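You operate a simulated robot arm through the tools that you are given. There is no shell and no other tool. Be economical: measure what you need, move in short steps, check, and stop when the job is done.

You run a simulated two-armed robot. Do the job below in one go: nothing can be reset, and whatever is moved stays where it is left.

## Task
Seat the belt guard with both hands, pin it and tighten its knob.
Fine: the guard pin goes home in the pin boss. The crusher stays isolated and locked.

The check looks at the end state, three seconds after you hand in, the way a careful person would. Anything else that was tipped, shoved, dropped, spilled or broken makes it a failure.

## Robot
Two 6-joint arms with two-finger parallel grippers on one trunk, on a base that drives. Base frame: it is fixed to the floor where the robot stands at the start and does not move with it; the origin is under the middle of the robot, x ahead of it, y to its left, z up; the surface under the hand at the start is at about z = 0.78. Readings come in m, degrees, newtons and seconds.
The left shoulder is at the start at [0.06, 0.187, 1.222], the right one opposite. With the tool pointing down near the work surface each hand reaches from about 0.1 to 0.58 m from the robot's upright axis, wherever it stands, measured 20 degrees to its own side. Places, roughly: crusher lock [1.3, 0.1, 1.2]; guard knob [0.4, 0.5, 0.9]; guard seat [0.5, 0.6, 0.9]; pin boss [0.4, 0.7, 0.9]. Payload 1.57 kg a hand.
The tool frame of a hand sits at the grasp point between the pads (the TCP): z along the fingers, y along the line on which they close. The tips reach 0.03 m beyond it. The gripper opens to 0.11 m. The fingers are 0.024 m wide and 0.012 m thick; the gripper's body (0.048 by 0.112 m) begins 0.078 m behind the TCP.
Orientation is that of the tool frame in the base frame, as a unit quaternion [w, x, y, z]. With the fingers straight down and closing along the base's y, the tool's x points along the base's -x, its y along +y and its z along -z.

## Interface
- The arms move only by the tool arm_command. It takes "left_plan", "right_plan" or both (then of equal length, played together; a hand with none holds still); each is a list of rows, each a list of 7 numbers: the finger opening in cm, from 0 to 11, then the shift along the base's x, y, z in cm, then the turn, a rotation vector about the base's x, y, z in degrees. In form: [[grip, dx, dy, dz, ax, ay, az], ...]. A call has 1 to 20 rows; each row shifts and turns the commanded pose from where the row before left it. Each row takes 0.2 s and may step no farther than 0.05 m and 8.6 degrees from the row before; otherwise, or with a gripper value out of range, the whole call is refused. Where a pose cannot be reached the arm comes as near as it can. A force on the tool above 40 N (or 10 N above the force at the start of the call, whichever is more), or a blocked arm, ends the call early, and 0.2 s more pass. Each finger travels about 0.153 m/s and halts on what it meets, pressing with about 21 N; the grip force reading is that of the motor and also rises with nothing between the fingers. The clock runs only during rows and for 0.2 s after the last one: add rows that do not move to give the fingers time. It gives the time, the measured TCP pose, the force on the tool (base axes), the opening and the grip force at its end, in the units of the frame above (readings bear some noise), with the torque about the TCP (base axes, N m) and any sound that the robot's microphone picked up, and new pictures: "views" is both (left out), scene, wrist or none (wrist: the cameras of the hands that moved).
- Cameras (640 x 400 px; columns grow to the right, rows downward): "scene" is now at [0.0064, 0.0332, 1.7583]; the picture's right is [0.43, -0.90, 0.00], its down [-0.72, -0.34, -0.60] and it looks along [0.54, 0.26, -0.80] (base axes); focal length 269 px, centre (320, 200). "left" rides on the left gripper at [0.07, -0.016, -0.141] in its tool frame; the picture's right is [0.23, 0.97, 0.00], its down [-0.86, 0.20, -0.48] and it looks along [-0.47, 0.11, 0.88] (tool axes); focal length 222 px, centre (320, 200). "right" rides on the right gripper at [0.07, 0.016, -0.141] in its tool frame; the picture's right is [-0.23, 0.97, 0.00], its down [-0.86, -0.20, -0.48] and it looks along [-0.47, -0.11, 0.88] (tool axes); focal length 222 px, centre (320, 200).
- raise_lower(by): slides the trunk up (or, below 0, down) by that many m; the arms and the scene camera ride with it, the base frame stays. It gives what a move gives, with no picture.
- drive_base(legs): drives the robot by 1 to 6 legs, each [ahead, left, turn to the left] in m, m and degrees, along the robot's own axes; the way and the turn of a leg run together, so that a leg with both is an arc; at most 1.5 m and 180 degrees a leg. The arms and the cameras ride along, it lands a little off, and it stops where it bumps. It gives what a move gives, and a new picture of the scene camera.
- turn_head(pan, tilt): turns the head with the scene camera to pan (to the left, within 86 degrees either way) and tilt (down, from -29 to 69), counted from straight ahead of the robot. It gives what a move gives, and a new picture of the scene camera.
- probe_pixels(camera, pixels): for up to 12 pixels [column, row] of the newest picture of that camera ("zoom" is the newest enlarged one), the place [x, y, z] in the base frame of the surface seen there, good to about 0.002 m. It takes no simulated time.
- inspect(camera, box): a new picture of the part [left, top, right, bottom] of that camera's present view, enlarged. It takes no simulated time.
- close_job(): hands the job in; it is judged then, once.

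Go step by step. Measure first, check grasps and placings, and put right what went wrong. The budget is 80 turns and 260 pictures, counting those below and the enlarged ones. Unless the task says otherwise, let go and move clear before handing in, and close with one line.

The tools are called by a JSON object that holds its "api" and its "payload". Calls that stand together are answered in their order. arm_command: Moves the arms, as the interface text tells. Its arguments: {"type":"object","properties":{"left_plan":{"type":"array","items":{"type":"array","items":{"type":"number"}}},"right_plan":{"type":"array","items":{"type":"array","items":{"type":"number"}}},"views":{"type":"string","enum":["both","scene","wrist","none"]}},"required":[]} The other tools are called the same way: raise_lower (by) slides the trunk up or down; drive_base (legs) drives the base; turn_head (pan, tilt) turns the head that bears the scene camera; probe_pixels (camera, pixels) gives the place of the surface under pixels of a picture; inspect (camera, box) takes an enlarged picture of a part of a camera's view; close_job () hands the job in.

At the start:

```text
clock: 0.0
left_eef_pos: [0.3118, 0.4807, 1.3013]
left_ee_rot: [0.0, 0.0, 1.0, 0.0]
left_ft_force: [-0.2, 0.3, -0.5]
left_moment: [0.03, -0.02, 0.02]
left_gripper_width: 0.11
left_finger_force: 0.0
right_eef_pos: [0.4059, 0.0035, 1.3033]
right_ee_rot: [0.0, 0.0, 1.0, 0.0]
right_ft_force: [-0.7, 0.5, 0.2]
right_moment: [-0.01, 0.0, 0.02]
right_gripper_width: 0.11
right_finger_force: 0.0
trunk travel left (down, up): [-0.85, 0.14]
robot x, y, heading: [0.0019, 0.0013, 0.0]
head pan, tilt: [25.5, 53.1]
```

scene: 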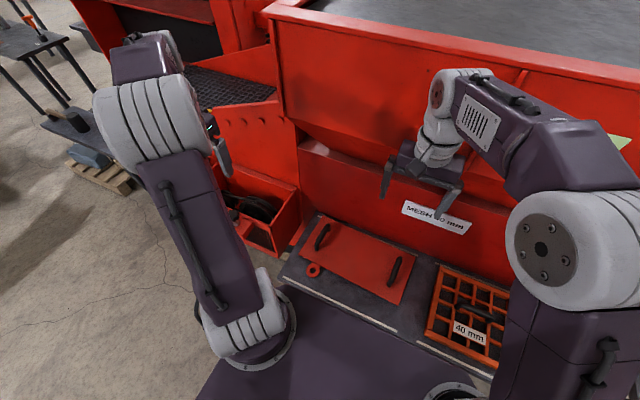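
right: 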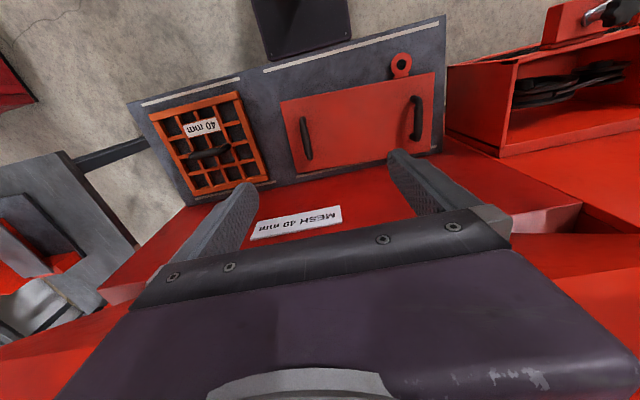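
left: 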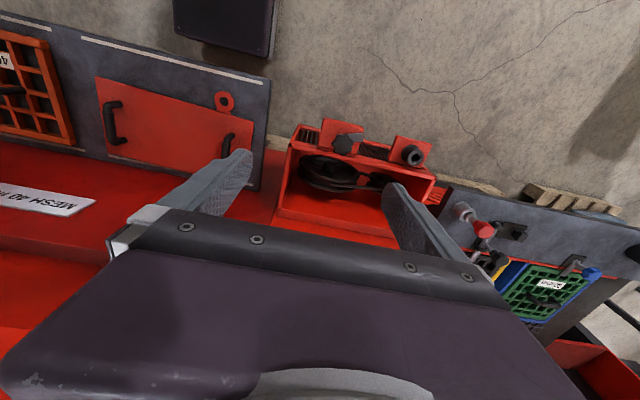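

The red guard plate with two handles lies on the bench (scene ~[355,260]) with a red ring-headed pin beside it [313,270]. The belt housing with seat, knob and boss is to the left [260,215]. I'll enlarge both and probe.

{"api": "inspect", "payload": {"camera": "left", "box": [240, 90, 540, 280]}}

{"api": "inspect", "payload": {"camera": "scene", "box": [180, 160, 500, 360]}}

{"api": "inspect", "payload": {"camera": "right", "box": [250, 30, 470, 170]}}

{"api": "probe_pixels", "payload": {"camera": "left", "pixels": [[343, 144], [413, 156], [350, 127], [425, 140], [224, 102], [291, 200], [429, 172], [300, 127], [330, 175], [375, 180], [275, 217], [395, 137]]}}

{"api": "probe_pixels", "payload": {"camera": "right", "pixels": [[281, 103], [433, 75], [440, 148], [295, 173], [303, 120], [308, 158], [414, 98], [420, 138], [402, 65], [400, 76], [360, 120], [365, 80]]}}

```text
2.11 times, centred on (390, 185) of left
```

zoom: 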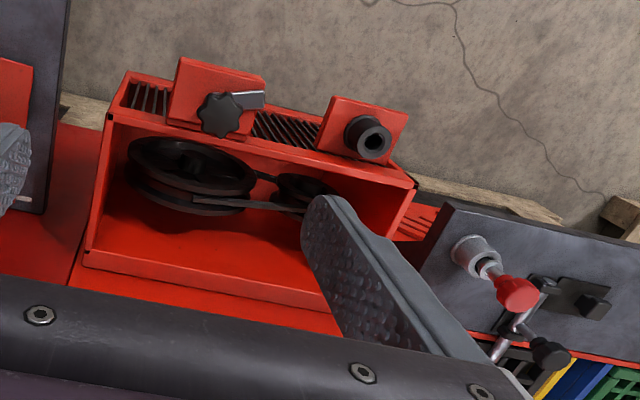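

```text
2.00 times, centred on (340, 260) of scene
```

zoom: 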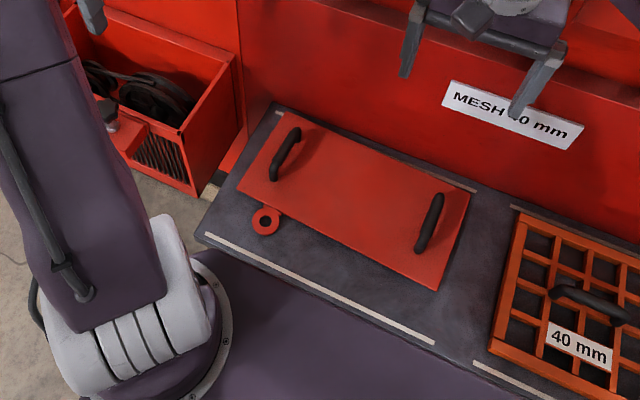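

```text
2.86 times, centred on (360, 100) of right
```

zoom: 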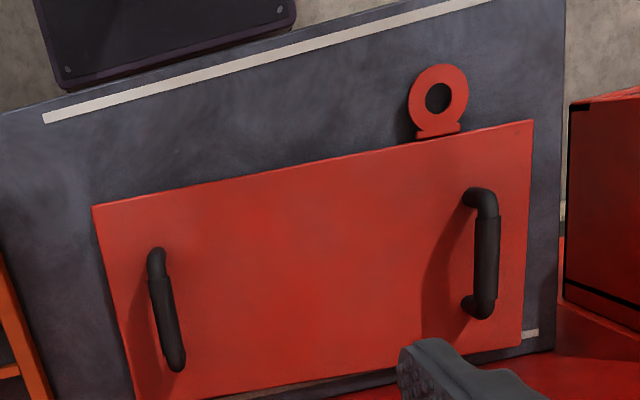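

```text
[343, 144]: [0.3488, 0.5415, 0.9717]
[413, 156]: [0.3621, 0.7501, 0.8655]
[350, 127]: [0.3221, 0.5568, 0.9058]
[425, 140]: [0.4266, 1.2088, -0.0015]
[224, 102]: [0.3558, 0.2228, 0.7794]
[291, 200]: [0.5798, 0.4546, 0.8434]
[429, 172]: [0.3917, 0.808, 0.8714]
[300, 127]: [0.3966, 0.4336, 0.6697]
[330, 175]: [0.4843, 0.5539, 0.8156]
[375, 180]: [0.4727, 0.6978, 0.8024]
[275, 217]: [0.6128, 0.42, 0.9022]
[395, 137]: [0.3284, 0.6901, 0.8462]
```

```text
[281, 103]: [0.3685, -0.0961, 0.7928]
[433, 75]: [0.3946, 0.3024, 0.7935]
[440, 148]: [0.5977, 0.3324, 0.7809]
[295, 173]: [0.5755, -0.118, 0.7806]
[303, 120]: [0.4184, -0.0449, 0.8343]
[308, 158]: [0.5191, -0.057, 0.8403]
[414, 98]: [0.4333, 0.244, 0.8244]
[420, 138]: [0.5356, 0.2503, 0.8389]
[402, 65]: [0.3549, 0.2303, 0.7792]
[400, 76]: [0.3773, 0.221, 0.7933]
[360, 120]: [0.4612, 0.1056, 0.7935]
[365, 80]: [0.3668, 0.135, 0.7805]
```

The guard lies flat at about x 0.37–0.58, y −0.10–0.31, with a lug eye on its near edge. The housing opening faces up, with the knob and boss on its near side. I still need to find the pin and see how the clamp works, so I'll look further left.

{"api": "turn_head", "payload": {"pan": 60, "tilt": 45}}

{"api": "inspect", "payload": {"camera": "left", "box": [420, 170, 640, 310]}}

{"api": "inspect", "payload": {"camera": "left", "box": [290, 110, 440, 200]}}

```text
clock: 1.0
left_eef_pos: [0.3104, 0.481, 1.3011]
left_ee_rot: [0.0, -0.001, 1.0, 0.0]
left_ft_force: [-0.8, 0.3, -0.4]
left_moment: [-0.02, 0.0, -0.02]
left_gripper_width: 0.11
left_finger_force: 0.0
right_eef_pos: [0.4066, 0.0047, 1.303]
right_ee_rot: [0.0, 0.0, 1.0, 0.0]
right_ft_force: [0.1, 0.2, 0.1]
right_moment: [0.03, 0.02, -0.03]
right_gripper_width: 0.11
right_finger_force: 0.1
trunk travel left (down, up): [-0.85, 0.14]
robot x, y, heading: [-0.0016, -0.0009, 0.2]
head pan, tilt: [60.0, 45.0]
```

scene: 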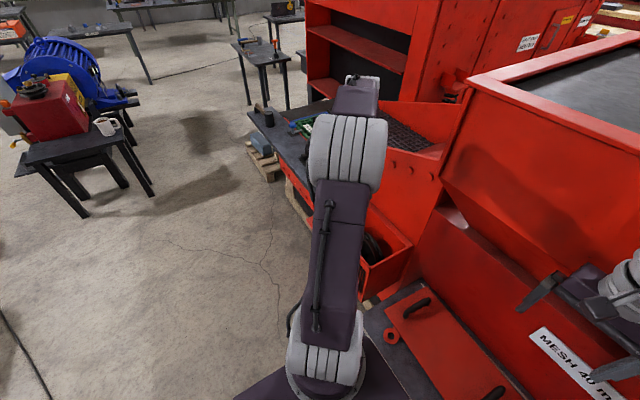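

```text
2.86 times, centred on (530, 240) of left
```

zoom: 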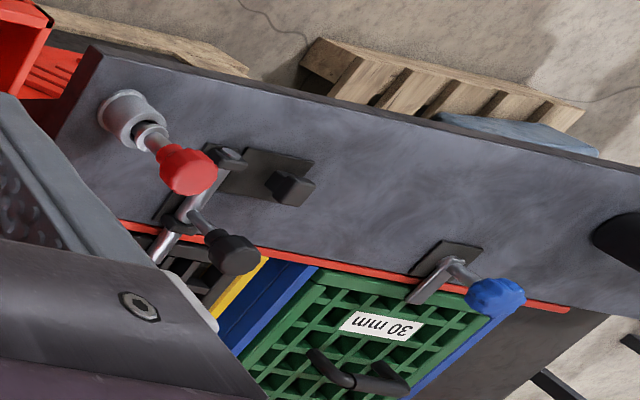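

```text
4.27 times, centred on (365, 155) of left
```

zoom: 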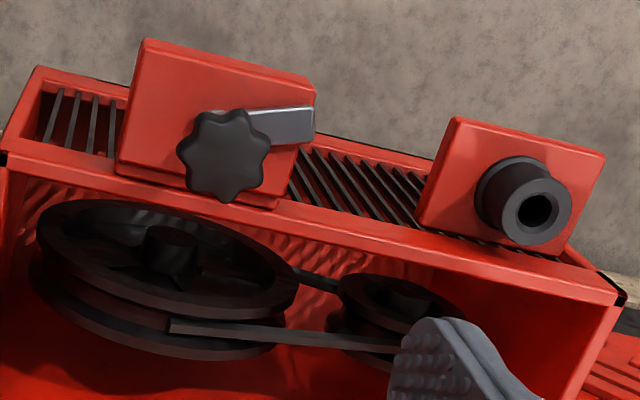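

The red-headed pin stands in a cup on the left bench (left camera ~[475,205]). The knob carries a grey dog, and the boss hole faces up. I'll probe both in detail.

{"api": "probe_pixels", "payload": {"camera": "zoom", "pixels": [[223, 155], [285, 122], [135, 160], [145, 45], [305, 85], [515, 190], [565, 185], [495, 135], [430, 220], [600, 155], [5, 155], [618, 295]]}}

{"api": "inspect", "payload": {"camera": "left", "box": [440, 190, 540, 270]}}

{"api": "probe_pixels", "payload": {"camera": "left", "pixels": [[465, 208], [475, 220], [484, 229], [493, 226], [500, 257], [524, 234], [512, 224], [475, 180], [460, 235], [450, 200], [590, 270], [520, 205]]}}

```text
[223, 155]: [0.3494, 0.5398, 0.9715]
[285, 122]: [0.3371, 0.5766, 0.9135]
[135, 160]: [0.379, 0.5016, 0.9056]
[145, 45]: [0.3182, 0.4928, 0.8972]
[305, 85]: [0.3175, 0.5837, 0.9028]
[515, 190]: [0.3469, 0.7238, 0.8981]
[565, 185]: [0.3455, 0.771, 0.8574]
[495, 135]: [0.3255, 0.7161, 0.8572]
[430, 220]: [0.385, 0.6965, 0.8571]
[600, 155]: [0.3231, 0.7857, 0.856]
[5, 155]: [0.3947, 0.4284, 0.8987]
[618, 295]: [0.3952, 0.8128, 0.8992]
```

```text
5.00 times, centred on (490, 230) of left
```

zoom: 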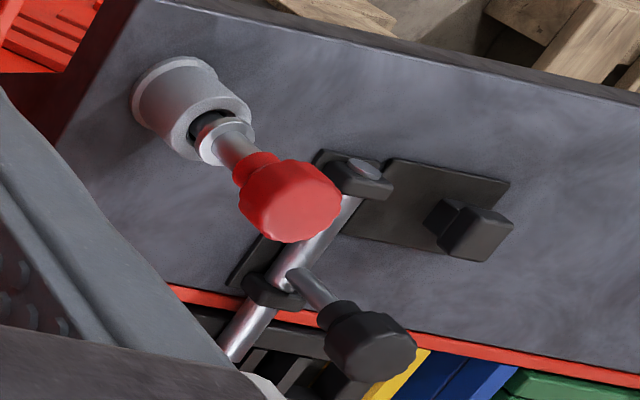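

```text
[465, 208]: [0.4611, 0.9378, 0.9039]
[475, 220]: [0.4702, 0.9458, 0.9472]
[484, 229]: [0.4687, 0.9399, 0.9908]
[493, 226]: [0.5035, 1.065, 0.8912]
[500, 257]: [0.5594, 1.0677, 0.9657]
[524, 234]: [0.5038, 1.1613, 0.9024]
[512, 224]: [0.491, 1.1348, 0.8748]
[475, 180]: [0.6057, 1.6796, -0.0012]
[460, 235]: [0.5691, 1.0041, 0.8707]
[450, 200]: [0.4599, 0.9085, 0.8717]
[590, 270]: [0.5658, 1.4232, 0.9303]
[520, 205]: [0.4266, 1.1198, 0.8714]
```

The pin stands at about (0.467, 0.942), with its red head at z ≈ 1.0. Next I'll measure the guard handles and the lug eye accurately.

{"api": "inspect", "payload": {"camera": "right", "box": [380, 40, 450, 160]}}

{"api": "probe_pixels", "payload": {"camera": "right", "pixels": [[301, 118], [304, 130], [306, 145], [310, 157], [416, 98], [417, 108], [418, 122], [418, 137], [411, 97], [411, 138], [435, 73], [283, 103]]}}

{"api": "turn_head", "payload": {"pan": 15, "tilt": 60}}

```text
3.33 times, centred on (415, 100) of right
```

zoom: 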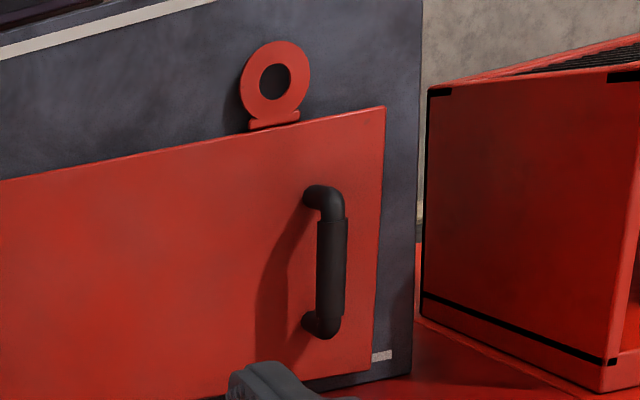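

```text
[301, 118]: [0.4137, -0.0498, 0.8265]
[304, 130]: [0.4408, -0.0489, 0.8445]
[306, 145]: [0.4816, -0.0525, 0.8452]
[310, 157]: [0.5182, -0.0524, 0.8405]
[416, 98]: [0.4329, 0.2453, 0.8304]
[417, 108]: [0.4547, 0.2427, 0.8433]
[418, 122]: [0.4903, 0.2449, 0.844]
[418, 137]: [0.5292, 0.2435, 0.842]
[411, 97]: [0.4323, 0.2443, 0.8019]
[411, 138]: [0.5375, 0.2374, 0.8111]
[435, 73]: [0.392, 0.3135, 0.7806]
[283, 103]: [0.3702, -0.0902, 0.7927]
```

```text
clock: 2.1
left_eef_pos: [0.3114, 0.4819, 1.3012]
left_ee_rot: [0.0, -0.001, 1.0, -0.001]
left_ft_force: [0.6, -0.6, -0.2]
left_moment: [0.0, -0.01, 0.0]
left_gripper_width: 0.11
left_finger_force: 0.1
right_eef_pos: [0.406, 0.0039, 1.3031]
right_ee_rot: [0.0, 0.0, 1.0, 0.0]
right_ft_force: [0.6, 0.3, -0.4]
right_moment: [-0.01, 0.02, -0.02]
right_gripper_width: 0.1102
right_finger_force: 0.1
trunk travel left (down, up): [-0.85, 0.14]
robot x, y, heading: [-0.0005, -0.0005, 0.2]
head pan, tilt: [15.0, 60.0]
```

scene: 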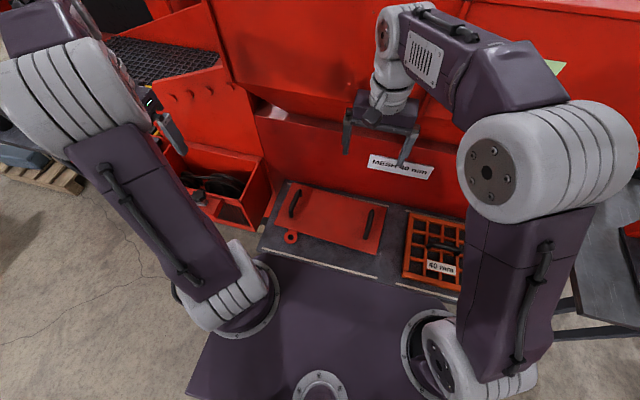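

Handle centres are about (0.484, 0.243) and (0.466, −0.051), top z 0.844, and the plate's yaw is about −3.6°. I'll probe the lug eye in the enlarged view and start both hands toward the handles.

{"api": "inspect", "payload": {"camera": "right", "box": [385, 45, 420, 85]}}

{"api": "arm_command", "payload": {"left_plan": [[11, 3, -4, -4, 0, 0, -3.6], [11, 4, -5, -4, 0, 0, 0], [11, 4, -5, -4, 0, 0, 0], [11, 3, -5, -4, 0, 0, 0], [11, 3, -4, -4, 0, 0, 0], [11, 0, -1, -4, 0, 0, 0], [11, 0, 0, -4, 0, 0, 0], [11, 0, 0, -4, 0, 0, 0], [11, 0, 0, 0, 0, 0, 0]], "right_plan": [[11, 1, -1, -4, 0, 0, -3.6], [11, 1, -1, -4, 0, 0, 0], [11, 1, -1, -4, 0, 0, 0], [11, 1, -1, -4, 0, 0, 0], [11, 1, -1, -4, 0, 0, 0], [11, 1, -0.5, -4, 0, 0, 0], [11, 0, 0, -4, 0, 0, 0], [11, 0, 0, -4, 0, 0, 0], [11, 0, 0, 0, 0, 0, 0]]}}

```text
10.00 times, centred on (402, 65) of right
```

zoom: 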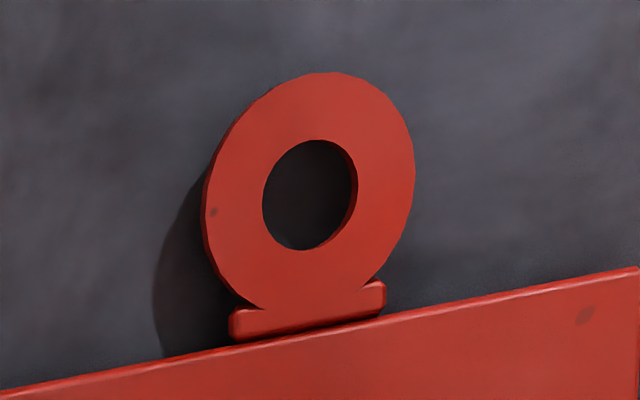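

```text
refused: row 1 steps farther than a row can; nothing moved
```

The call was refused because a row exceeded 5 cm. I'll probe the eye and replan with shorter steps.

{"api": "probe_pixels", "payload": {"camera": "zoom", "pixels": [[310, 195], [240, 200], [380, 180], [305, 105], [315, 275], [210, 210], [405, 165], [310, 85], [270, 320], [600, 300]]}}

{"api": "arm_command", "payload": {"left_plan": [[11, 2, -3, -3, 0, 0, -3.6], [11, 2, -3, -3, 0, 0, 0], [11, 2, -3, -3, 0, 0, 0], [11, 2, -3, -3, 0, 0, 0], [11, 2, -3, -3, 0, 0, 0], [11, 2, -3, -3, 0, 0, 0], [11, 2, -3, -3, 0, 0, 0], [11, 2, -2, -3, 0, 0, 0], [11, 1, -1, -4, 0, 0, 0], [11, 0, 0, -4, 0, 0, 0], [11, 0, 0, 0, 0, 0, 0]], "right_plan": [[11, 1, -1, -3, 0, 0, -3.6], [11, 1, -1, -3, 0, 0, 0], [11, 1, -1, -3, 0, 0, 0], [11, 1, -1, -3, 0, 0, 0], [11, 1, -1, -3, 0, 0, 0], [11, 1, -0.5, -3, 0, 0, 0], [11, 0, 0, -3, 0, 0, 0], [11, 0, 0, -3, 0, 0, 0], [11, 0, 0, -4, 0, 0, 0], [11, 0, 0, -4, 0, 0, 0], [11, 0, 0, 0, 0, 0, 0]]}}

```text
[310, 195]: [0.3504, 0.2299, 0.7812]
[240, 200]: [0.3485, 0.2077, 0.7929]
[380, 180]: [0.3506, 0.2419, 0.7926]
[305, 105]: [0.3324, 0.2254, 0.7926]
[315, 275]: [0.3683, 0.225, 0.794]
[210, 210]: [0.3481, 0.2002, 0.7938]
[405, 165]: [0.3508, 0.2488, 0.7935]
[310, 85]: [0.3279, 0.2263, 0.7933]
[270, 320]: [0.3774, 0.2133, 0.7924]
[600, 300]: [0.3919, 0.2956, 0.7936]
```

```text
clock: 4.5
left_eef_pos: [0.4834, 0.2413, 0.9818]
left_ee_rot: [0.001, 0.031, 1.0, 0.001]
left_ft_force: [1.1, -0.2, 0.4]
left_moment: [-0.03, -0.03, -0.03]
left_gripper_width: 0.11
left_finger_force: 0.0
right_eef_pos: [0.4657, -0.0535, 0.9826]
right_ee_rot: [0.001, 0.031, 1.0, 0.0]
right_ft_force: [-0.9, 0.2, 0.8]
right_moment: [0.01, 0.0, -0.02]
right_gripper_width: 0.1097
right_finger_force: 0.0
trunk travel left (down, up): [-0.85, 0.14]
robot x, y, heading: [-0.0008, 0.0031, 0.1]
head pan, tilt: [15.0, 60.0]
```

scene: 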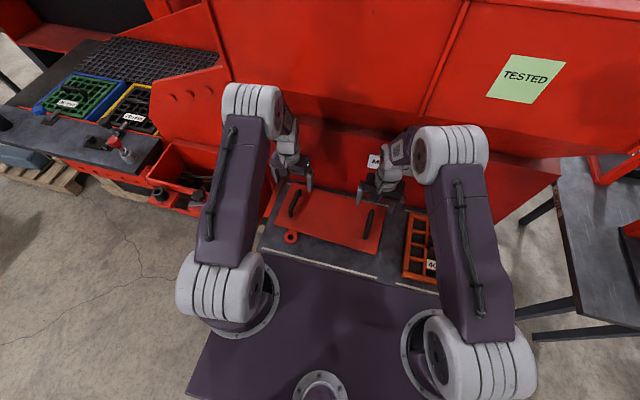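
right: 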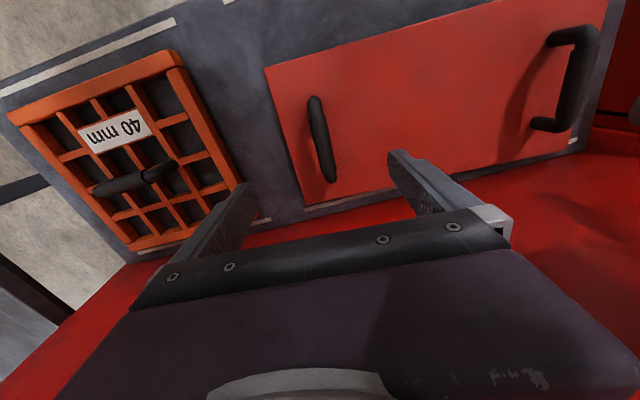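
left: 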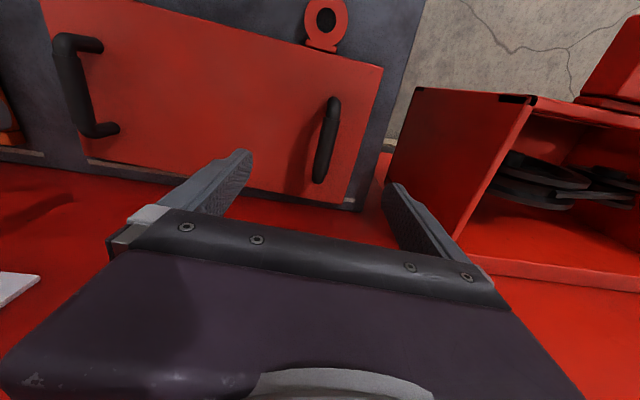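

Both hands hover above the handles. I'll probe the handle tops from the wrist views once more before descending.

{"api": "probe_pixels", "payload": {"camera": "left", "pixels": [[332, 105], [329, 140], [322, 172], [335, 120]]}}

{"api": "probe_pixels", "payload": {"camera": "right", "pixels": [[315, 105], [321, 140], [327, 172], [318, 120]]}}

```text
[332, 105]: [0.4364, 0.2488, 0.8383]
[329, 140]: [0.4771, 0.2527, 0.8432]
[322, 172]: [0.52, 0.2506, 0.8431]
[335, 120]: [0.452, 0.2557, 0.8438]
```

```text
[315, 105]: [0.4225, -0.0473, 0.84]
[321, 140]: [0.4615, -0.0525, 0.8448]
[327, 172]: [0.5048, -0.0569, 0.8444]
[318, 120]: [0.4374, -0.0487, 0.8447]
```

Left handle is at y ≈ 0.251, right at y ≈ −0.053. I'll descend straight to z ≈ 0.832 and close gently.

{"api": "arm_command", "payload": {"left_plan": [[11, 0, 1.0, -3, 0, 0, 0], [11, 0, 0, -3, 0, 0, 0], [11, 0, 0, -3, 0, 0, 0], [11, 0, 0, -3, 0, 0, 0], [11, 0, 0, -2, 0, 0, 0], [11, 0, 0, -1, 0, 0, 0], [11, 0, 0, 0, 0, 0, 0], [6, 0, 0, 0, 0, 0, 0], [2.5, 0, 0, 0, 0, 0, 0], [0, 0, 0, 0, 0, 0, 0], [0, 0, 0, 0, 0, 0, 0], [0, 0, 0, 0, 0, 0, 0]], "right_plan": [[11, 0, 0, -3, 0, 0, 0], [11, 0, 0, -3, 0, 0, 0], [11, 0, 0, -3, 0, 0, 0], [11, 0, 0, -3, 0, 0, 0], [11, 0, 0, -2, 0, 0, 0], [11, 0, 0, -1, 0, 0, 0], [11, 0, 0, 0, 0, 0, 0], [6, 0, 0, 0, 0, 0, 0], [2.5, 0, 0, 0, 0, 0, 0], [0, 0, 0, 0, 0, 0, 0], [0, 0, 0, 0, 0, 0, 0], [0, 0, 0, 0, 0, 0, 0]]}}

```text
clock: 6.8
left_eef_pos: [0.4816, 0.2482, 0.8328]
left_ee_rot: [-0.001, 0.03, 1.0, 0.0]
left_ft_force: [1.5, 0.7, 0.1]
left_moment: [-0.03, -0.04, 0.49]
left_gripper_width: 0.022
left_finger_force: 21.0
right_eef_pos: [0.4642, -0.0507, 0.8322]
right_ee_rot: [0.002, 0.029, 1.0, 0.001]
right_ft_force: [1.2, 0.8, -0.2]
right_moment: [0.0, -0.27, 0.34]
right_gripper_width: 0.0222
right_finger_force: 20.6
trunk travel left (down, up): [-0.85, 0.14]
robot x, y, heading: [0.0032, 0.0015, -0.1]
head pan, tilt: [15.0, 60.0]
stopped in row 11 (right hand): the force on the tool passed its limit at 43 N (the readings are from after the stop); the commanded pose is now the measured one
```

scene: 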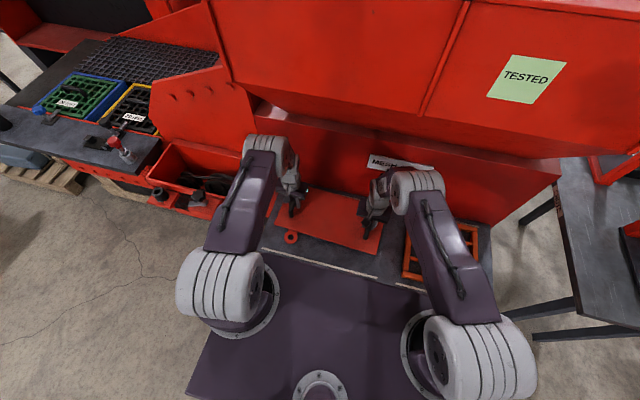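
right: 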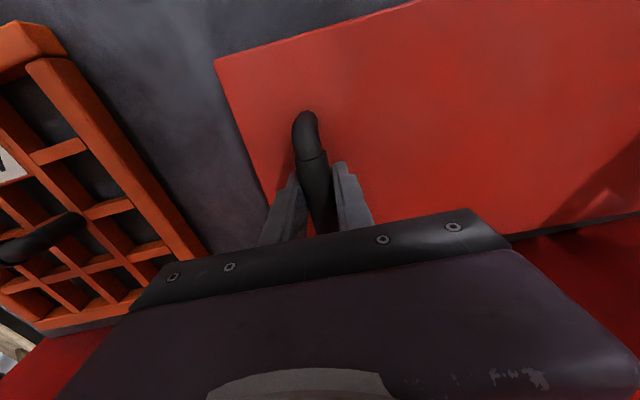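
left: 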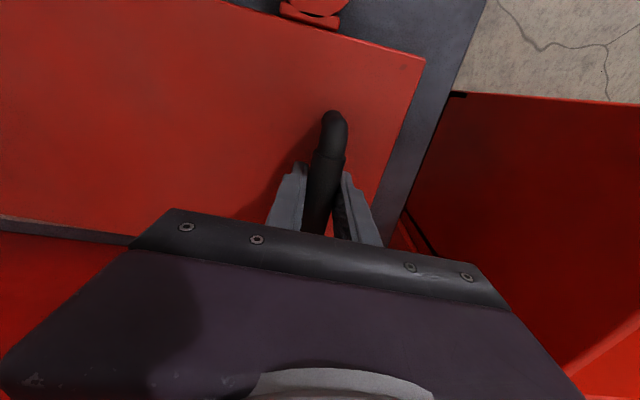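

Both hands hold their handles (22 mm, 21 N each). I'll lift straight up together and check.

{"api": "arm_command", "payload": {"left_plan": [[0, 0, 0, 0.5, 0, 0, 0], [0, 0, 0, 1.5, 0, 0, 0], [0, 0, 0, 2, 0, 0, 0], [0, 0, 0, 2, 0, 0, 0], [0, 0, 0, 2, 0, 0, 0], [0, 0, 0, 2, 0, 0, 0], [0, 0, 0, 2, 0, 0, 0], [0, 0, 0, 2, 0, 0, 0], [0, 0, 0, 2, 0, 0, 0], [0, 0, 0, 2, 0, 0, 0], [0, 0, 0, 2, 0, 0, 0], [0, 0, 0, 2, 0, 0, 0], [0, 0, 0, 0, 0, 0, 0]], "right_plan": [[0, 0, 0, 0.5, 0, 0, 0], [0, 0, 0, 1.5, 0, 0, 0], [0, 0, 0, 2, 0, 0, 0], [0, 0, 0, 2, 0, 0, 0], [0, 0, 0, 2, 0, 0, 0], [0, 0, 0, 2, 0, 0, 0], [0, 0, 0, 2, 0, 0, 0], [0, 0, 0, 2, 0, 0, 0], [0, 0, 0, 2, 0, 0, 0], [0, 0, 0, 2, 0, 0, 0], [0, 0, 0, 2, 0, 0, 0], [0, 0, 0, 2, 0, 0, 0], [0, 0, 0, 0, 0, 0, 0]]}}

```text
clock: 9.6
left_eef_pos: [0.4826, 0.2494, 1.0515]
left_ee_rot: [-0.002, 0.032, 0.999, -0.001]
left_ft_force: [2.7, 8.9, -11.2]
left_moment: [-0.04, 0.38, 0.47]
left_gripper_width: 0.0218
left_finger_force: 21.2
right_eef_pos: [0.4683, -0.0502, 1.0503]
right_ee_rot: [0.0, 0.03, 1.0, 0.001]
right_ft_force: [-3.5, -8.8, -10.8]
right_moment: [0.05, -0.28, 0.4]
right_gripper_width: 0.0219
right_finger_force: 20.4
trunk travel left (down, up): [-0.85, 0.14]
robot x, y, heading: [0.0034, -0.0011, -0.4]
head pan, tilt: [15.0, 60.0]
```

scene: 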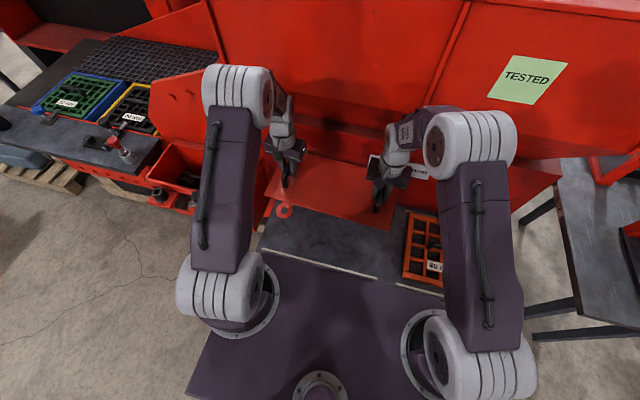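
right: 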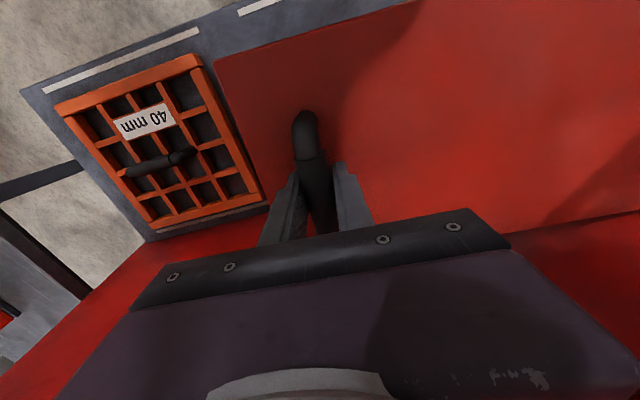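
left: 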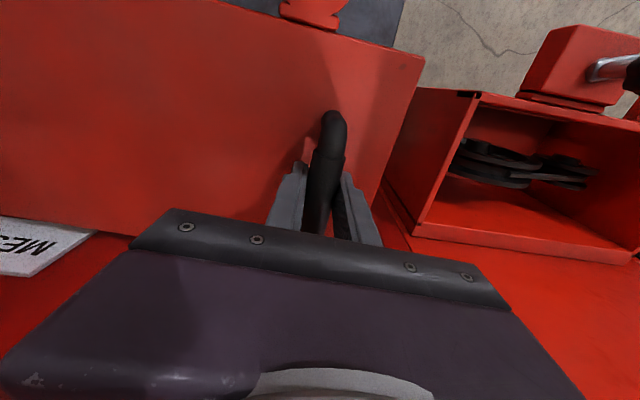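

The guard is up level, with about 11 N on each hand. Before driving I'll probe the machine wall and wing for clearance.

{"api": "probe_pixels", "payload": {"camera": "scene", "pixels": [[185, 130], [160, 90], [215, 70], [205, 120], [280, 150], [270, 110], [255, 195], [200, 150], [160, 200], [140, 130], [340, 120], [150, 170]]}}

{"api": "inspect", "payload": {"camera": "scene", "box": [60, 60, 320, 230]}}

```text
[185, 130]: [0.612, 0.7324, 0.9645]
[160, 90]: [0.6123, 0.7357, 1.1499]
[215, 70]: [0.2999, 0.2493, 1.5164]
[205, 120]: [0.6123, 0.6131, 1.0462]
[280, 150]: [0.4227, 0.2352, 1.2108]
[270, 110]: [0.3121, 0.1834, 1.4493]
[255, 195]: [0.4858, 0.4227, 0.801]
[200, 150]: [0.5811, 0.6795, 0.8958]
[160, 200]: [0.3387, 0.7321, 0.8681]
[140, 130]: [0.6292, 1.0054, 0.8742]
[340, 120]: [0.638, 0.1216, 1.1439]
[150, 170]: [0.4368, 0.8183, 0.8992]
```

```text
2.35 times, centred on (190, 145) of scene
```

zoom: 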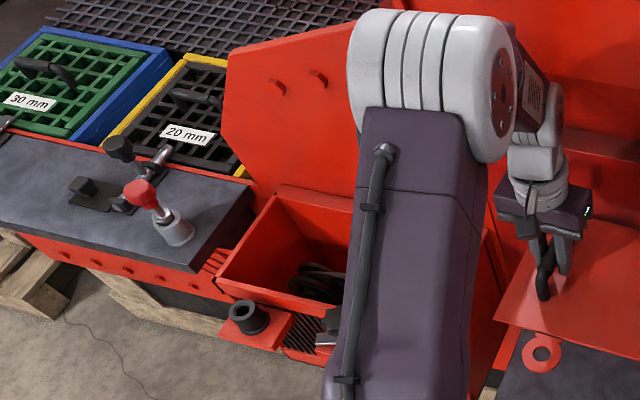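

The wing wall is at x ≈ 0.612, so I'll pull the guard back 3 cm, take out the 3.6° yaw, and then drive left with it held high.

{"api": "arm_command", "payload": {"left_plan": [[0, -1.0, 0, 0, 0, 0, 0.9], [0, -1.0, 0, 0, 0, 0, 0.9], [0, -1.0, 0, 0, 0, 0, 0.9], [0, -1.0, 0, 0, 0, 0, 0.9], [0, 0, 0, 0, 0, 0, 0]], "right_plan": [[0, -0.54, 0, 0, 0, 0, 0.9], [0, -0.54, 0, 0, 0, 0, 0.9], [0, -0.54, 0, 0, 0, 0, 0.9], [0, -0.54, 0, 0, 0, 0, 0.9], [0, 0, 0, 0, 0, 0, 0]], "views": "none"}}

{"api": "drive_base", "payload": {"legs": [[0, 0.2, 0]]}}

```text
clock: 10.8
left_eef_pos: [0.443, 0.2483, 1.0517]
left_ee_rot: [-0.002, -0.001, 1.0, -0.001]
left_ft_force: [2.7, 14.6, -11.2]
left_moment: [-0.08, 0.37, 0.4]
left_gripper_width: 0.0221
left_finger_force: 21.2
right_eef_pos: [0.4454, -0.0507, 1.0518]
right_ee_rot: [0.0, -0.002, 1.0, 0.0]
right_ft_force: [-2.8, -14.5, -10.6]
right_moment: [0.06, -0.25, 0.31]
right_gripper_width: 0.0219
right_finger_force: 21.2
trunk travel left (down, up): [-0.85, 0.14]
robot x, y, heading: [0.0006, 0.0003, -0.0]
head pan, tilt: [15.0, 60.0]
```

```text
clock: 12.4
left_eef_pos: [0.4436, 0.4465, 1.0513]
left_ee_rot: [-0.002, 0.002, 1.0, 0.001]
left_ft_force: [1.6, 27.2, -10.5]
left_moment: [-0.08, 0.07, 0.38]
left_gripper_width: 0.0219
left_finger_force: 21.1
right_eef_pos: [0.4449, 0.147, 1.0513]
right_ee_rot: [0.0, 0.0, 1.0, 0.002]
right_ft_force: [-4.0, -27.9, -10.2]
right_moment: [0.13, 0.01, 0.32]
right_gripper_width: 0.0217
right_finger_force: 20.7
trunk travel left (down, up): [-0.85, 0.14]
robot x, y, heading: [0.0028, 0.2034, -0.2]
head pan, tilt: [15.0, 60.0]
```

scene: 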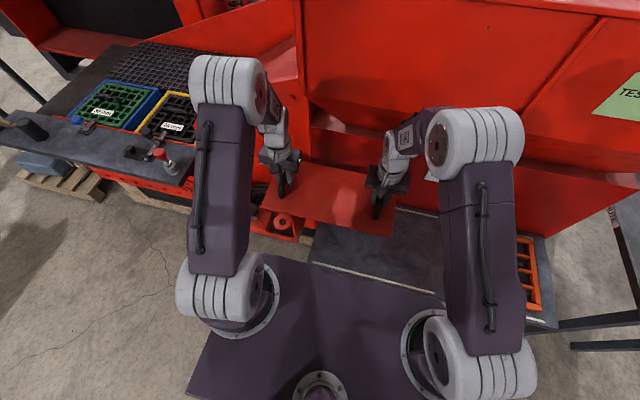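

Internal squeeze between the hands has risen to ±27 N in y, so I'll relax it by easing the hands apart slightly.

{"api": "arm_command", "payload": {"left_plan": [[0, 0, 0.15, 0, 0, 0, 0], [0, 0, 0, 0, 0, 0, 0]], "right_plan": [[0, 0, -0.15, 0, 0, 0, 0], [0, 0, 0, 0, 0, 0, 0]], "views": "none"}}

```text
clock: 13.0
left_eef_pos: [0.4432, 0.4477, 1.0514]
left_ee_rot: [-0.001, 0.001, 1.0, -0.001]
left_ft_force: [3.7, -33.0, -10.9]
left_moment: [0.13, -0.39, 0.61]
left_gripper_width: 0.0222
left_finger_force: 20.7
right_eef_pos: [0.4454, 0.1476, 1.053]
right_ee_rot: [0.0, 0.001, 1.0, 0.003]
right_ft_force: [-4.3, 31.5, -10.2]
right_moment: [-0.13, 0.53, 0.47]
right_gripper_width: 0.0216
right_finger_force: 20.5
trunk travel left (down, up): [-0.85, 0.14]
robot x, y, heading: [-0.0009, 0.2037, -0.4]
head pan, tilt: [15.0, 60.0]
```

That overshot (about 20 N per mm), so I'll go back roughly half.

{"api": "arm_command", "payload": {"left_plan": [[0, 0, -0.08, 0, 0, 0, 0], [0, 0, 0, 0, 0, 0, 0]], "right_plan": [[0, 0, 0.08, 0, 0, 0, 0], [0, 0, 0, 0, 0, 0, 0]], "views": "none"}}

{"api": "drive_base", "payload": {"legs": [[0, 0.2, 0.3]]}}

```text
clock: 13.6
left_eef_pos: [0.443, 0.4481, 1.0516]
left_ee_rot: [-0.002, 0.001, 1.0, 0.0]
left_ft_force: [3.9, -33.9, -10.6]
left_moment: [0.13, 0.1, 0.51]
left_gripper_width: 0.0222
left_finger_force: 21.0
right_eef_pos: [0.4468, 0.1473, 1.0522]
right_ee_rot: [0.001, 0.0, 1.0, 0.002]
right_ft_force: [-3.8, 32.6, -11.2]
right_moment: [-0.11, 0.01, 0.4]
right_gripper_width: 0.0218
right_finger_force: 20.7
trunk travel left (down, up): [-0.85, 0.14]
robot x, y, heading: [0.0025, 0.2025, -0.1]
head pan, tilt: [15.0, 60.0]
```

```text
clock: 15.2
left_eef_pos: [0.4431, 0.6456, 1.0525]
left_ee_rot: [-0.001, 0.0, 1.0, -0.001]
left_ft_force: [1.6, -38.3, -11.4]
left_moment: [0.16, 0.18, 0.39]
left_gripper_width: 0.0219
left_finger_force: 21.0
right_eef_pos: [0.4451, 0.3449, 1.0523]
right_ee_rot: [0.0, -0.001, 1.0, 0.002]
right_ft_force: [-2.8, 36.8, -11.4]
right_moment: [-0.11, -0.05, 0.3]
right_gripper_width: 0.0217
right_finger_force: 20.9
trunk travel left (down, up): [-0.85, 0.14]
robot x, y, heading: [0.001, 0.3997, 0.1]
head pan, tilt: [15.0, 60.0]
```

scene: 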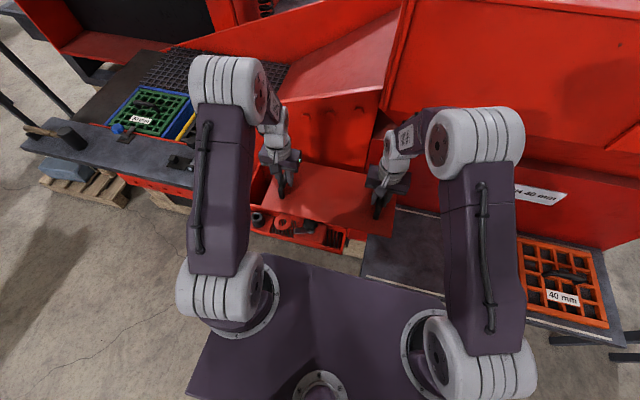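

The stretch has persisted at ±37 N, so I'll ease the hands together a bit more.

{"api": "arm_command", "payload": {"left_plan": [[0, 0, -0.1, 0, 0, 0, 0], [0, 0, 0, 0, 0, 0, 0], [0, 0, 0, 0, 0, 0, 0]], "right_plan": [[0, 0, 0.1, 0, 0, 0, 0], [0, 0, 0, 0, 0, 0, 0], [0, 0, 0, 0, 0, 0, 0]], "views": "none"}}

{"api": "drive_base", "payload": {"legs": [[0, 0.114, 0]]}}

```text
clock: 16.0
left_eef_pos: [0.4439, 0.6487, 1.0511]
left_ee_rot: [-0.001, -0.001, 1.0, -0.002]
left_ft_force: [2.5, 14.2, -10.9]
left_moment: [-0.08, -0.01, 0.42]
left_gripper_width: 0.0216
left_finger_force: 20.9
right_eef_pos: [0.4449, 0.3497, 1.0522]
right_ee_rot: [-0.003, -0.001, 1.0, 0.0]
right_ft_force: [-2.5, -13.8, -11.1]
right_moment: [-0.01, 0.15, 0.42]
right_gripper_width: 0.0218
right_finger_force: 21.4
trunk travel left (down, up): [-0.85, 0.14]
robot x, y, heading: [-0.0011, 0.4003, -0.3]
head pan, tilt: [15.0, 60.0]
```

```text
clock: 17.2
left_eef_pos: [0.4439, 0.7571, 1.052]
left_ee_rot: [-0.001, 0.001, 1.0, 0.0]
left_ft_force: [2.1, 30.1, -11.1]
left_moment: [-0.09, -0.07, 0.41]
left_gripper_width: 0.0218
left_finger_force: 21.0
right_eef_pos: [0.4453, 0.4579, 1.0513]
right_ee_rot: [-0.001, 0.0, 1.0, 0.001]
right_ft_force: [-2.5, -31.5, -10.5]
right_moment: [0.12, 0.27, 0.36]
right_gripper_width: 0.0219
right_finger_force: 20.5
trunk travel left (down, up): [-0.85, 0.14]
robot x, y, heading: [-0.0, 0.5118, -0.1]
head pan, tilt: [15.0, 60.0]
```

scene: 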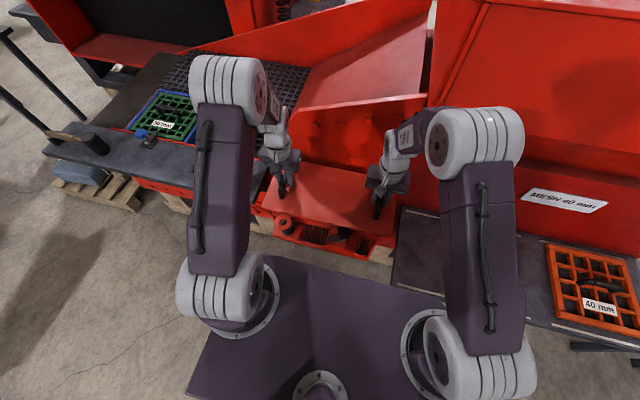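

The guard is above the seat, displaced in x. I'll look closely at the boss, knob and lug eye to compute the final offset.

{"api": "inspect", "payload": {"camera": "scene", "box": [255, 160, 405, 265]}}

{"api": "inspect", "payload": {"camera": "left", "box": [200, 0, 440, 140]}}

```text
3.81 times, centred on (330, 212) of scene
```

zoom: 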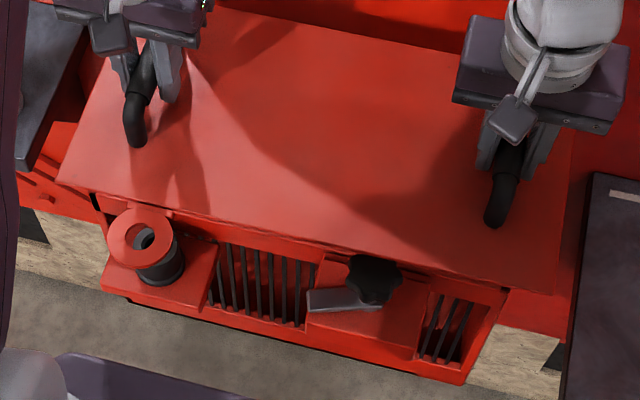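

```text
2.67 times, centred on (320, 70) of left
```

zoom: 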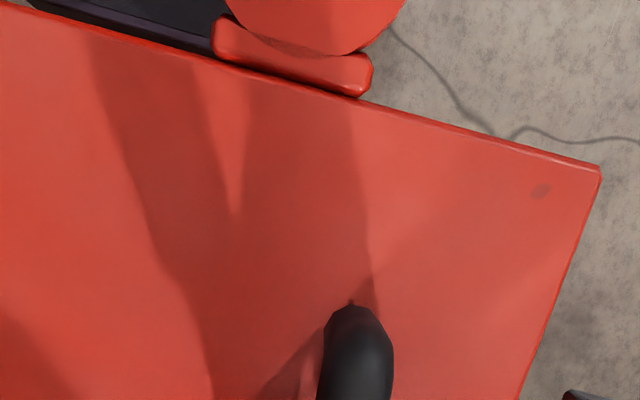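

I'll zoom on the eye and boss for precise probing.

{"api": "inspect", "payload": {"camera": "scene", "box": [275, 205, 365, 250]}}

```text
7.11 times, centred on (320, 228) of scene
```

zoom: 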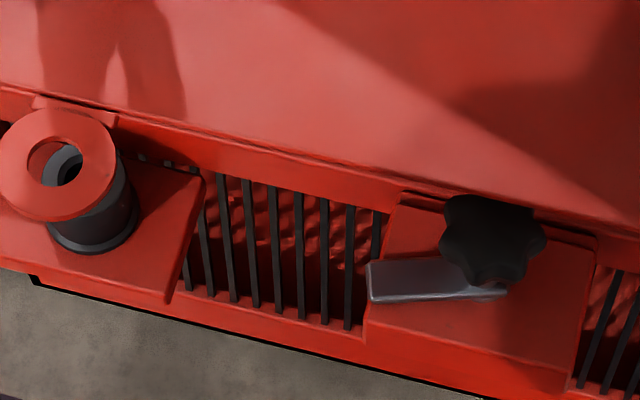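

{"api": "probe_pixels", "payload": {"camera": "zoom", "pixels": [[57, 112], [57, 215], [3, 170], [112, 155], [50, 180], [68, 150], [128, 200], [92, 250], [50, 235], [136, 222], [490, 230], [380, 280]]}}

{"api": "inspect", "payload": {"camera": "scene", "box": [273, 215, 298, 240]}}

```text
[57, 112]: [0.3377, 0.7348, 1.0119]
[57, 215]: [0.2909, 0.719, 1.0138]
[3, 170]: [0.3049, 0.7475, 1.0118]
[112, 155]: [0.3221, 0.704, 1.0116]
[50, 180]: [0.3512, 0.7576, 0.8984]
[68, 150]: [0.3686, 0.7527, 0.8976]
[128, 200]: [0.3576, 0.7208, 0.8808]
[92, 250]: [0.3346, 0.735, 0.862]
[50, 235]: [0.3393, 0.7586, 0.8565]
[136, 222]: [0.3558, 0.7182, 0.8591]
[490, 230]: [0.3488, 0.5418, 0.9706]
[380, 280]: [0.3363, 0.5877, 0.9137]
```

```text
16.00 times, centred on (286, 228) of scene
```

zoom: 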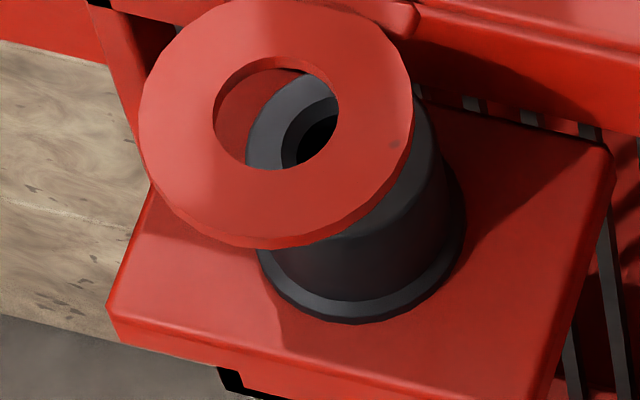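

{"api": "probe_pixels", "payload": {"camera": "zoom", "pixels": [[250, 150], [268, 150], [280, 155], [300, 100], [330, 100], [315, 120], [318, 140], [260, 268], [463, 235], [340, 318], [415, 170], [385, 200]]}}

```text
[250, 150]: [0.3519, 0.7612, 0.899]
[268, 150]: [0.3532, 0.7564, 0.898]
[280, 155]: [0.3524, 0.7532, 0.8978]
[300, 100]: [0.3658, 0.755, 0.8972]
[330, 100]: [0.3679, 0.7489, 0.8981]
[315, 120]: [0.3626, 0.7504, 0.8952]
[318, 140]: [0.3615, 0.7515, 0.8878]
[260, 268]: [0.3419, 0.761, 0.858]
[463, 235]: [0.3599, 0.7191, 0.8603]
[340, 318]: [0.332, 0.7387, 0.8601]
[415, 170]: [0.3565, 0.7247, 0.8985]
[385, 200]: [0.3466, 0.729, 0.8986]
```

The boss centre is about (0.353, 0.742) and the eye is now at (0.314, 0.726). I'll ease the squeeze, shift +3.9 cm in x and +1.6 cm in y, then descend 7.5 cm and recheck.

{"api": "arm_command", "payload": {"left_plan": [[0, 0, 0.07, 0, 0, 0, 0], [0, 1, 0.4, 0, 0, 0, 0], [0, 1, 0.4, 0, 0, 0, 0], [0, 1, 0.4, 0, 0, 0, 0], [0, 0.9, 0.4, 0, 0, 0, 0], [0, 0, 0, -1.5, 0, 0, 0], [0, 0, 0, -1.5, 0, 0, 0], [0, 0, 0, -1.5, 0, 0, 0], [0, 0, 0, -1.5, 0, 0, 0], [0, 0, 0, -1.5, 0, 0, 0], [0, 0, 0, 0, 0, 0, 0]], "right_plan": [[0, 0, -0.07, 0, 0, 0, 0], [0, 1, 0.4, 0, 0, 0, 0], [0, 1, 0.4, 0, 0, 0, 0], [0, 1, 0.4, 0, 0, 0, 0], [0, 0.9, 0.4, 0, 0, 0, 0], [0, 0, 0, -1.5, 0, 0, 0], [0, 0, 0, -1.5, 0, 0, 0], [0, 0, 0, -1.5, 0, 0, 0], [0, 0, 0, -1.5, 0, 0, 0], [0, 0, 0, -1.5, 0, 0, 0], [0, 0, 0, 0, 0, 0, 0]], "views": "scene"}}

{"api": "inspect", "payload": {"camera": "scene", "box": [255, 180, 405, 275]}}

```text
clock: 19.6
left_eef_pos: [0.484, 0.7761, 0.9755]
left_ee_rot: [-0.001, 0.001, 1.0, -0.002]
left_ft_force: [1.6, -40.5, -10.3]
left_moment: [0.08, 0.01, 0.32]
left_gripper_width: 0.022
left_finger_force: 21.1
right_eef_pos: [0.4851, 0.4765, 0.9768]
right_ee_rot: [0.0, 0.0, 1.0, 0.001]
right_ft_force: [-1.5, 41.9, -11.1]
right_moment: [-0.12, 0.05, 0.22]
right_gripper_width: 0.0219
right_finger_force: 20.9
trunk travel left (down, up): [-0.85, 0.14]
robot x, y, heading: [0.0005, 0.5132, -0.2]
head pan, tilt: [15.0, 60.0]
```

scene: 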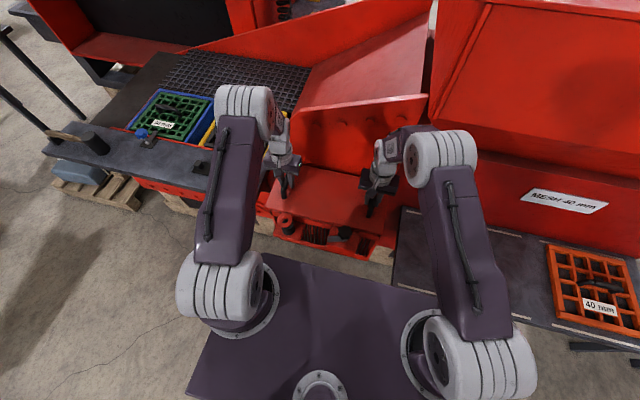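

```text
4.21 times, centred on (330, 228) of scene
```

zoom: 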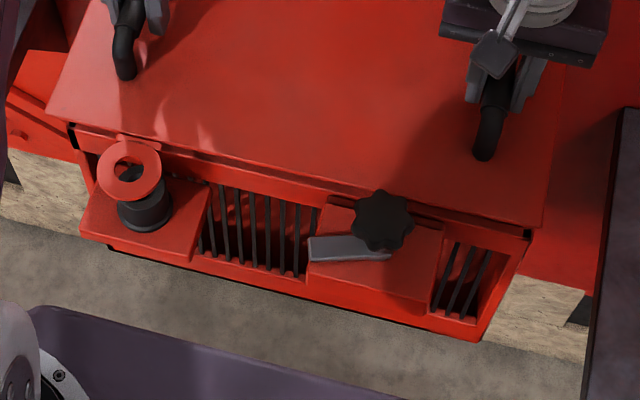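

The guard is level about 2.5 cm above the seat. I'll probe the eye position.

{"api": "inspect", "payload": {"camera": "scene", "box": [273, 205, 303, 235]}}

{"api": "arm_command", "payload": {"left_plan": [[0, 0, -0.05, 0, 0, 0, 0], [0, 0, 0, 0, 0, 0, 0]], "right_plan": [[0, 0, 0.05, 0, 0, 0, 0], [0, 0, 0, 0, 0, 0, 0]], "views": "none"}}

```text
13.33 times, centred on (288, 220) of scene
```

zoom: 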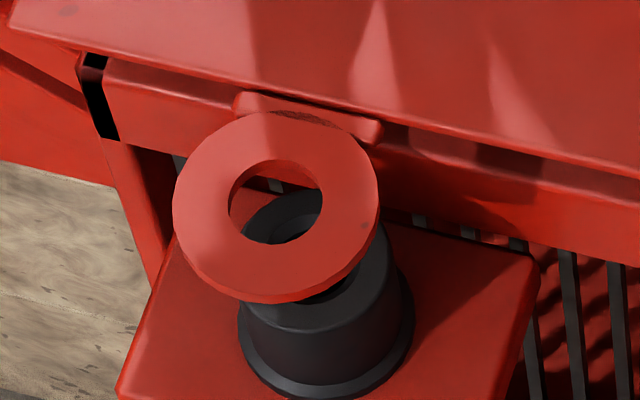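

```text
clock: 20.2
left_eef_pos: [0.482, 0.7762, 0.9759]
left_ee_rot: [-0.002, 0.001, 1.0, -0.001]
left_ft_force: [1.8, -35.0, -10.3]
left_moment: [0.11, 0.24, 0.31]
left_gripper_width: 0.0221
left_finger_force: 20.8
right_eef_pos: [0.485, 0.4757, 0.9774]
right_ee_rot: [-0.001, 0.0, 1.0, 0.002]
right_ft_force: [-2.4, 34.7, -10.7]
right_moment: [-0.09, -0.15, 0.26]
right_gripper_width: 0.022
right_finger_force: 20.7
trunk travel left (down, up): [-0.85, 0.14]
robot x, y, heading: [0.0038, 0.5129, 0.0]
head pan, tilt: [15.0, 60.0]
```

{"api": "probe_pixels", "payload": {"camera": "zoom", "pixels": [[180, 225], [374, 200], [275, 118], [285, 300], [230, 205], [318, 195], [285, 165], [265, 238], [110, 75], [235, 95], [12, 22], [380, 210]]}}

{"api": "arm_command", "payload": {"left_plan": [[0, 0, -0.05, 0, 0, 0, 0], [0, 0, 0, 0, 0, 0, 0]], "right_plan": [[0, 0, 0.05, 0, 0, 0, 0], [0, 0, 0, 0, 0, 0, 0]], "views": "none"}}

```text
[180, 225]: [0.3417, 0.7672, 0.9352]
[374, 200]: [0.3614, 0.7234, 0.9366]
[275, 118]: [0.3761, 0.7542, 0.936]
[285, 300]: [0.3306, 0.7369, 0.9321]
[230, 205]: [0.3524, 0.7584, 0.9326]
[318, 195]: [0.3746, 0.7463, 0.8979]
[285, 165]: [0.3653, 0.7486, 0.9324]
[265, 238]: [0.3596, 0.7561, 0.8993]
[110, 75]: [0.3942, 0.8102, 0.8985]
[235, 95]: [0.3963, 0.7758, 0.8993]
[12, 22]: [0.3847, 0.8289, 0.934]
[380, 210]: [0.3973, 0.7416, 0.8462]
```

```text
clock: 20.8
left_eef_pos: [0.4825, 0.776, 0.9765]
left_ee_rot: [-0.002, 0.001, 1.0, 0.0]
left_ft_force: [3.9, -30.7, -11.4]
left_moment: [0.05, 0.07, 0.41]
left_gripper_width: 0.0216
left_finger_force: 21.3
right_eef_pos: [0.4848, 0.4759, 0.9785]
right_ee_rot: [-0.002, 0.001, 1.0, -0.001]
right_ft_force: [-2.8, 31.0, -11.0]
right_moment: [-0.04, 0.05, 0.37]
right_gripper_width: 0.0218
right_finger_force: 21.1
trunk travel left (down, up): [-0.85, 0.14]
robot x, y, heading: [0.0015, 0.5122, -0.4]
head pan, tilt: [15.0, 60.0]
```

The eye is at (0.353, 0.745) and the boss at (0.353, 0.742), so I need about −3 mm in y. I'll check plate yaw along its front edge and its overhang relative to the rim.

{"api": "inspect", "payload": {"camera": "scene", "box": [345, 205, 395, 255]}}

{"api": "inspect", "payload": {"camera": "right", "box": [160, 0, 640, 300]}}

{"api": "inspect", "payload": {"camera": "left", "box": [160, 0, 640, 300]}}

```text
8.00 times, centred on (370, 230) of scene
```

zoom: 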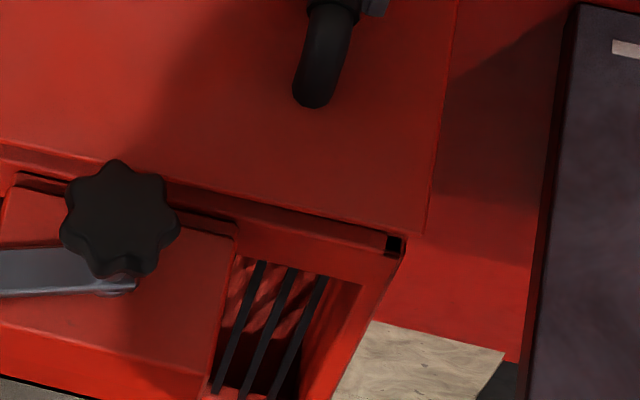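

```text
1.33 times, centred on (400, 150) of right
```

zoom: 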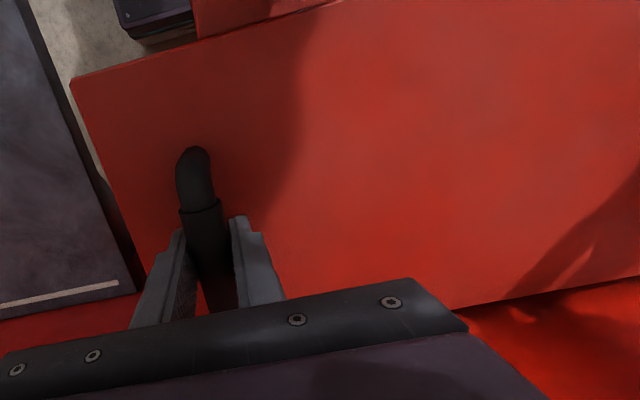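

```text
1.33 times, centred on (400, 150) of left
```

zoom: 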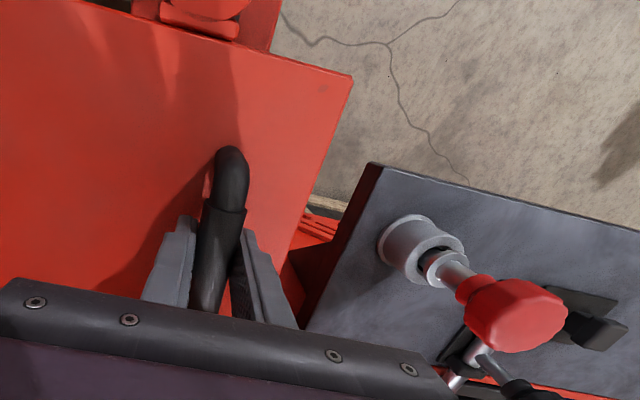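

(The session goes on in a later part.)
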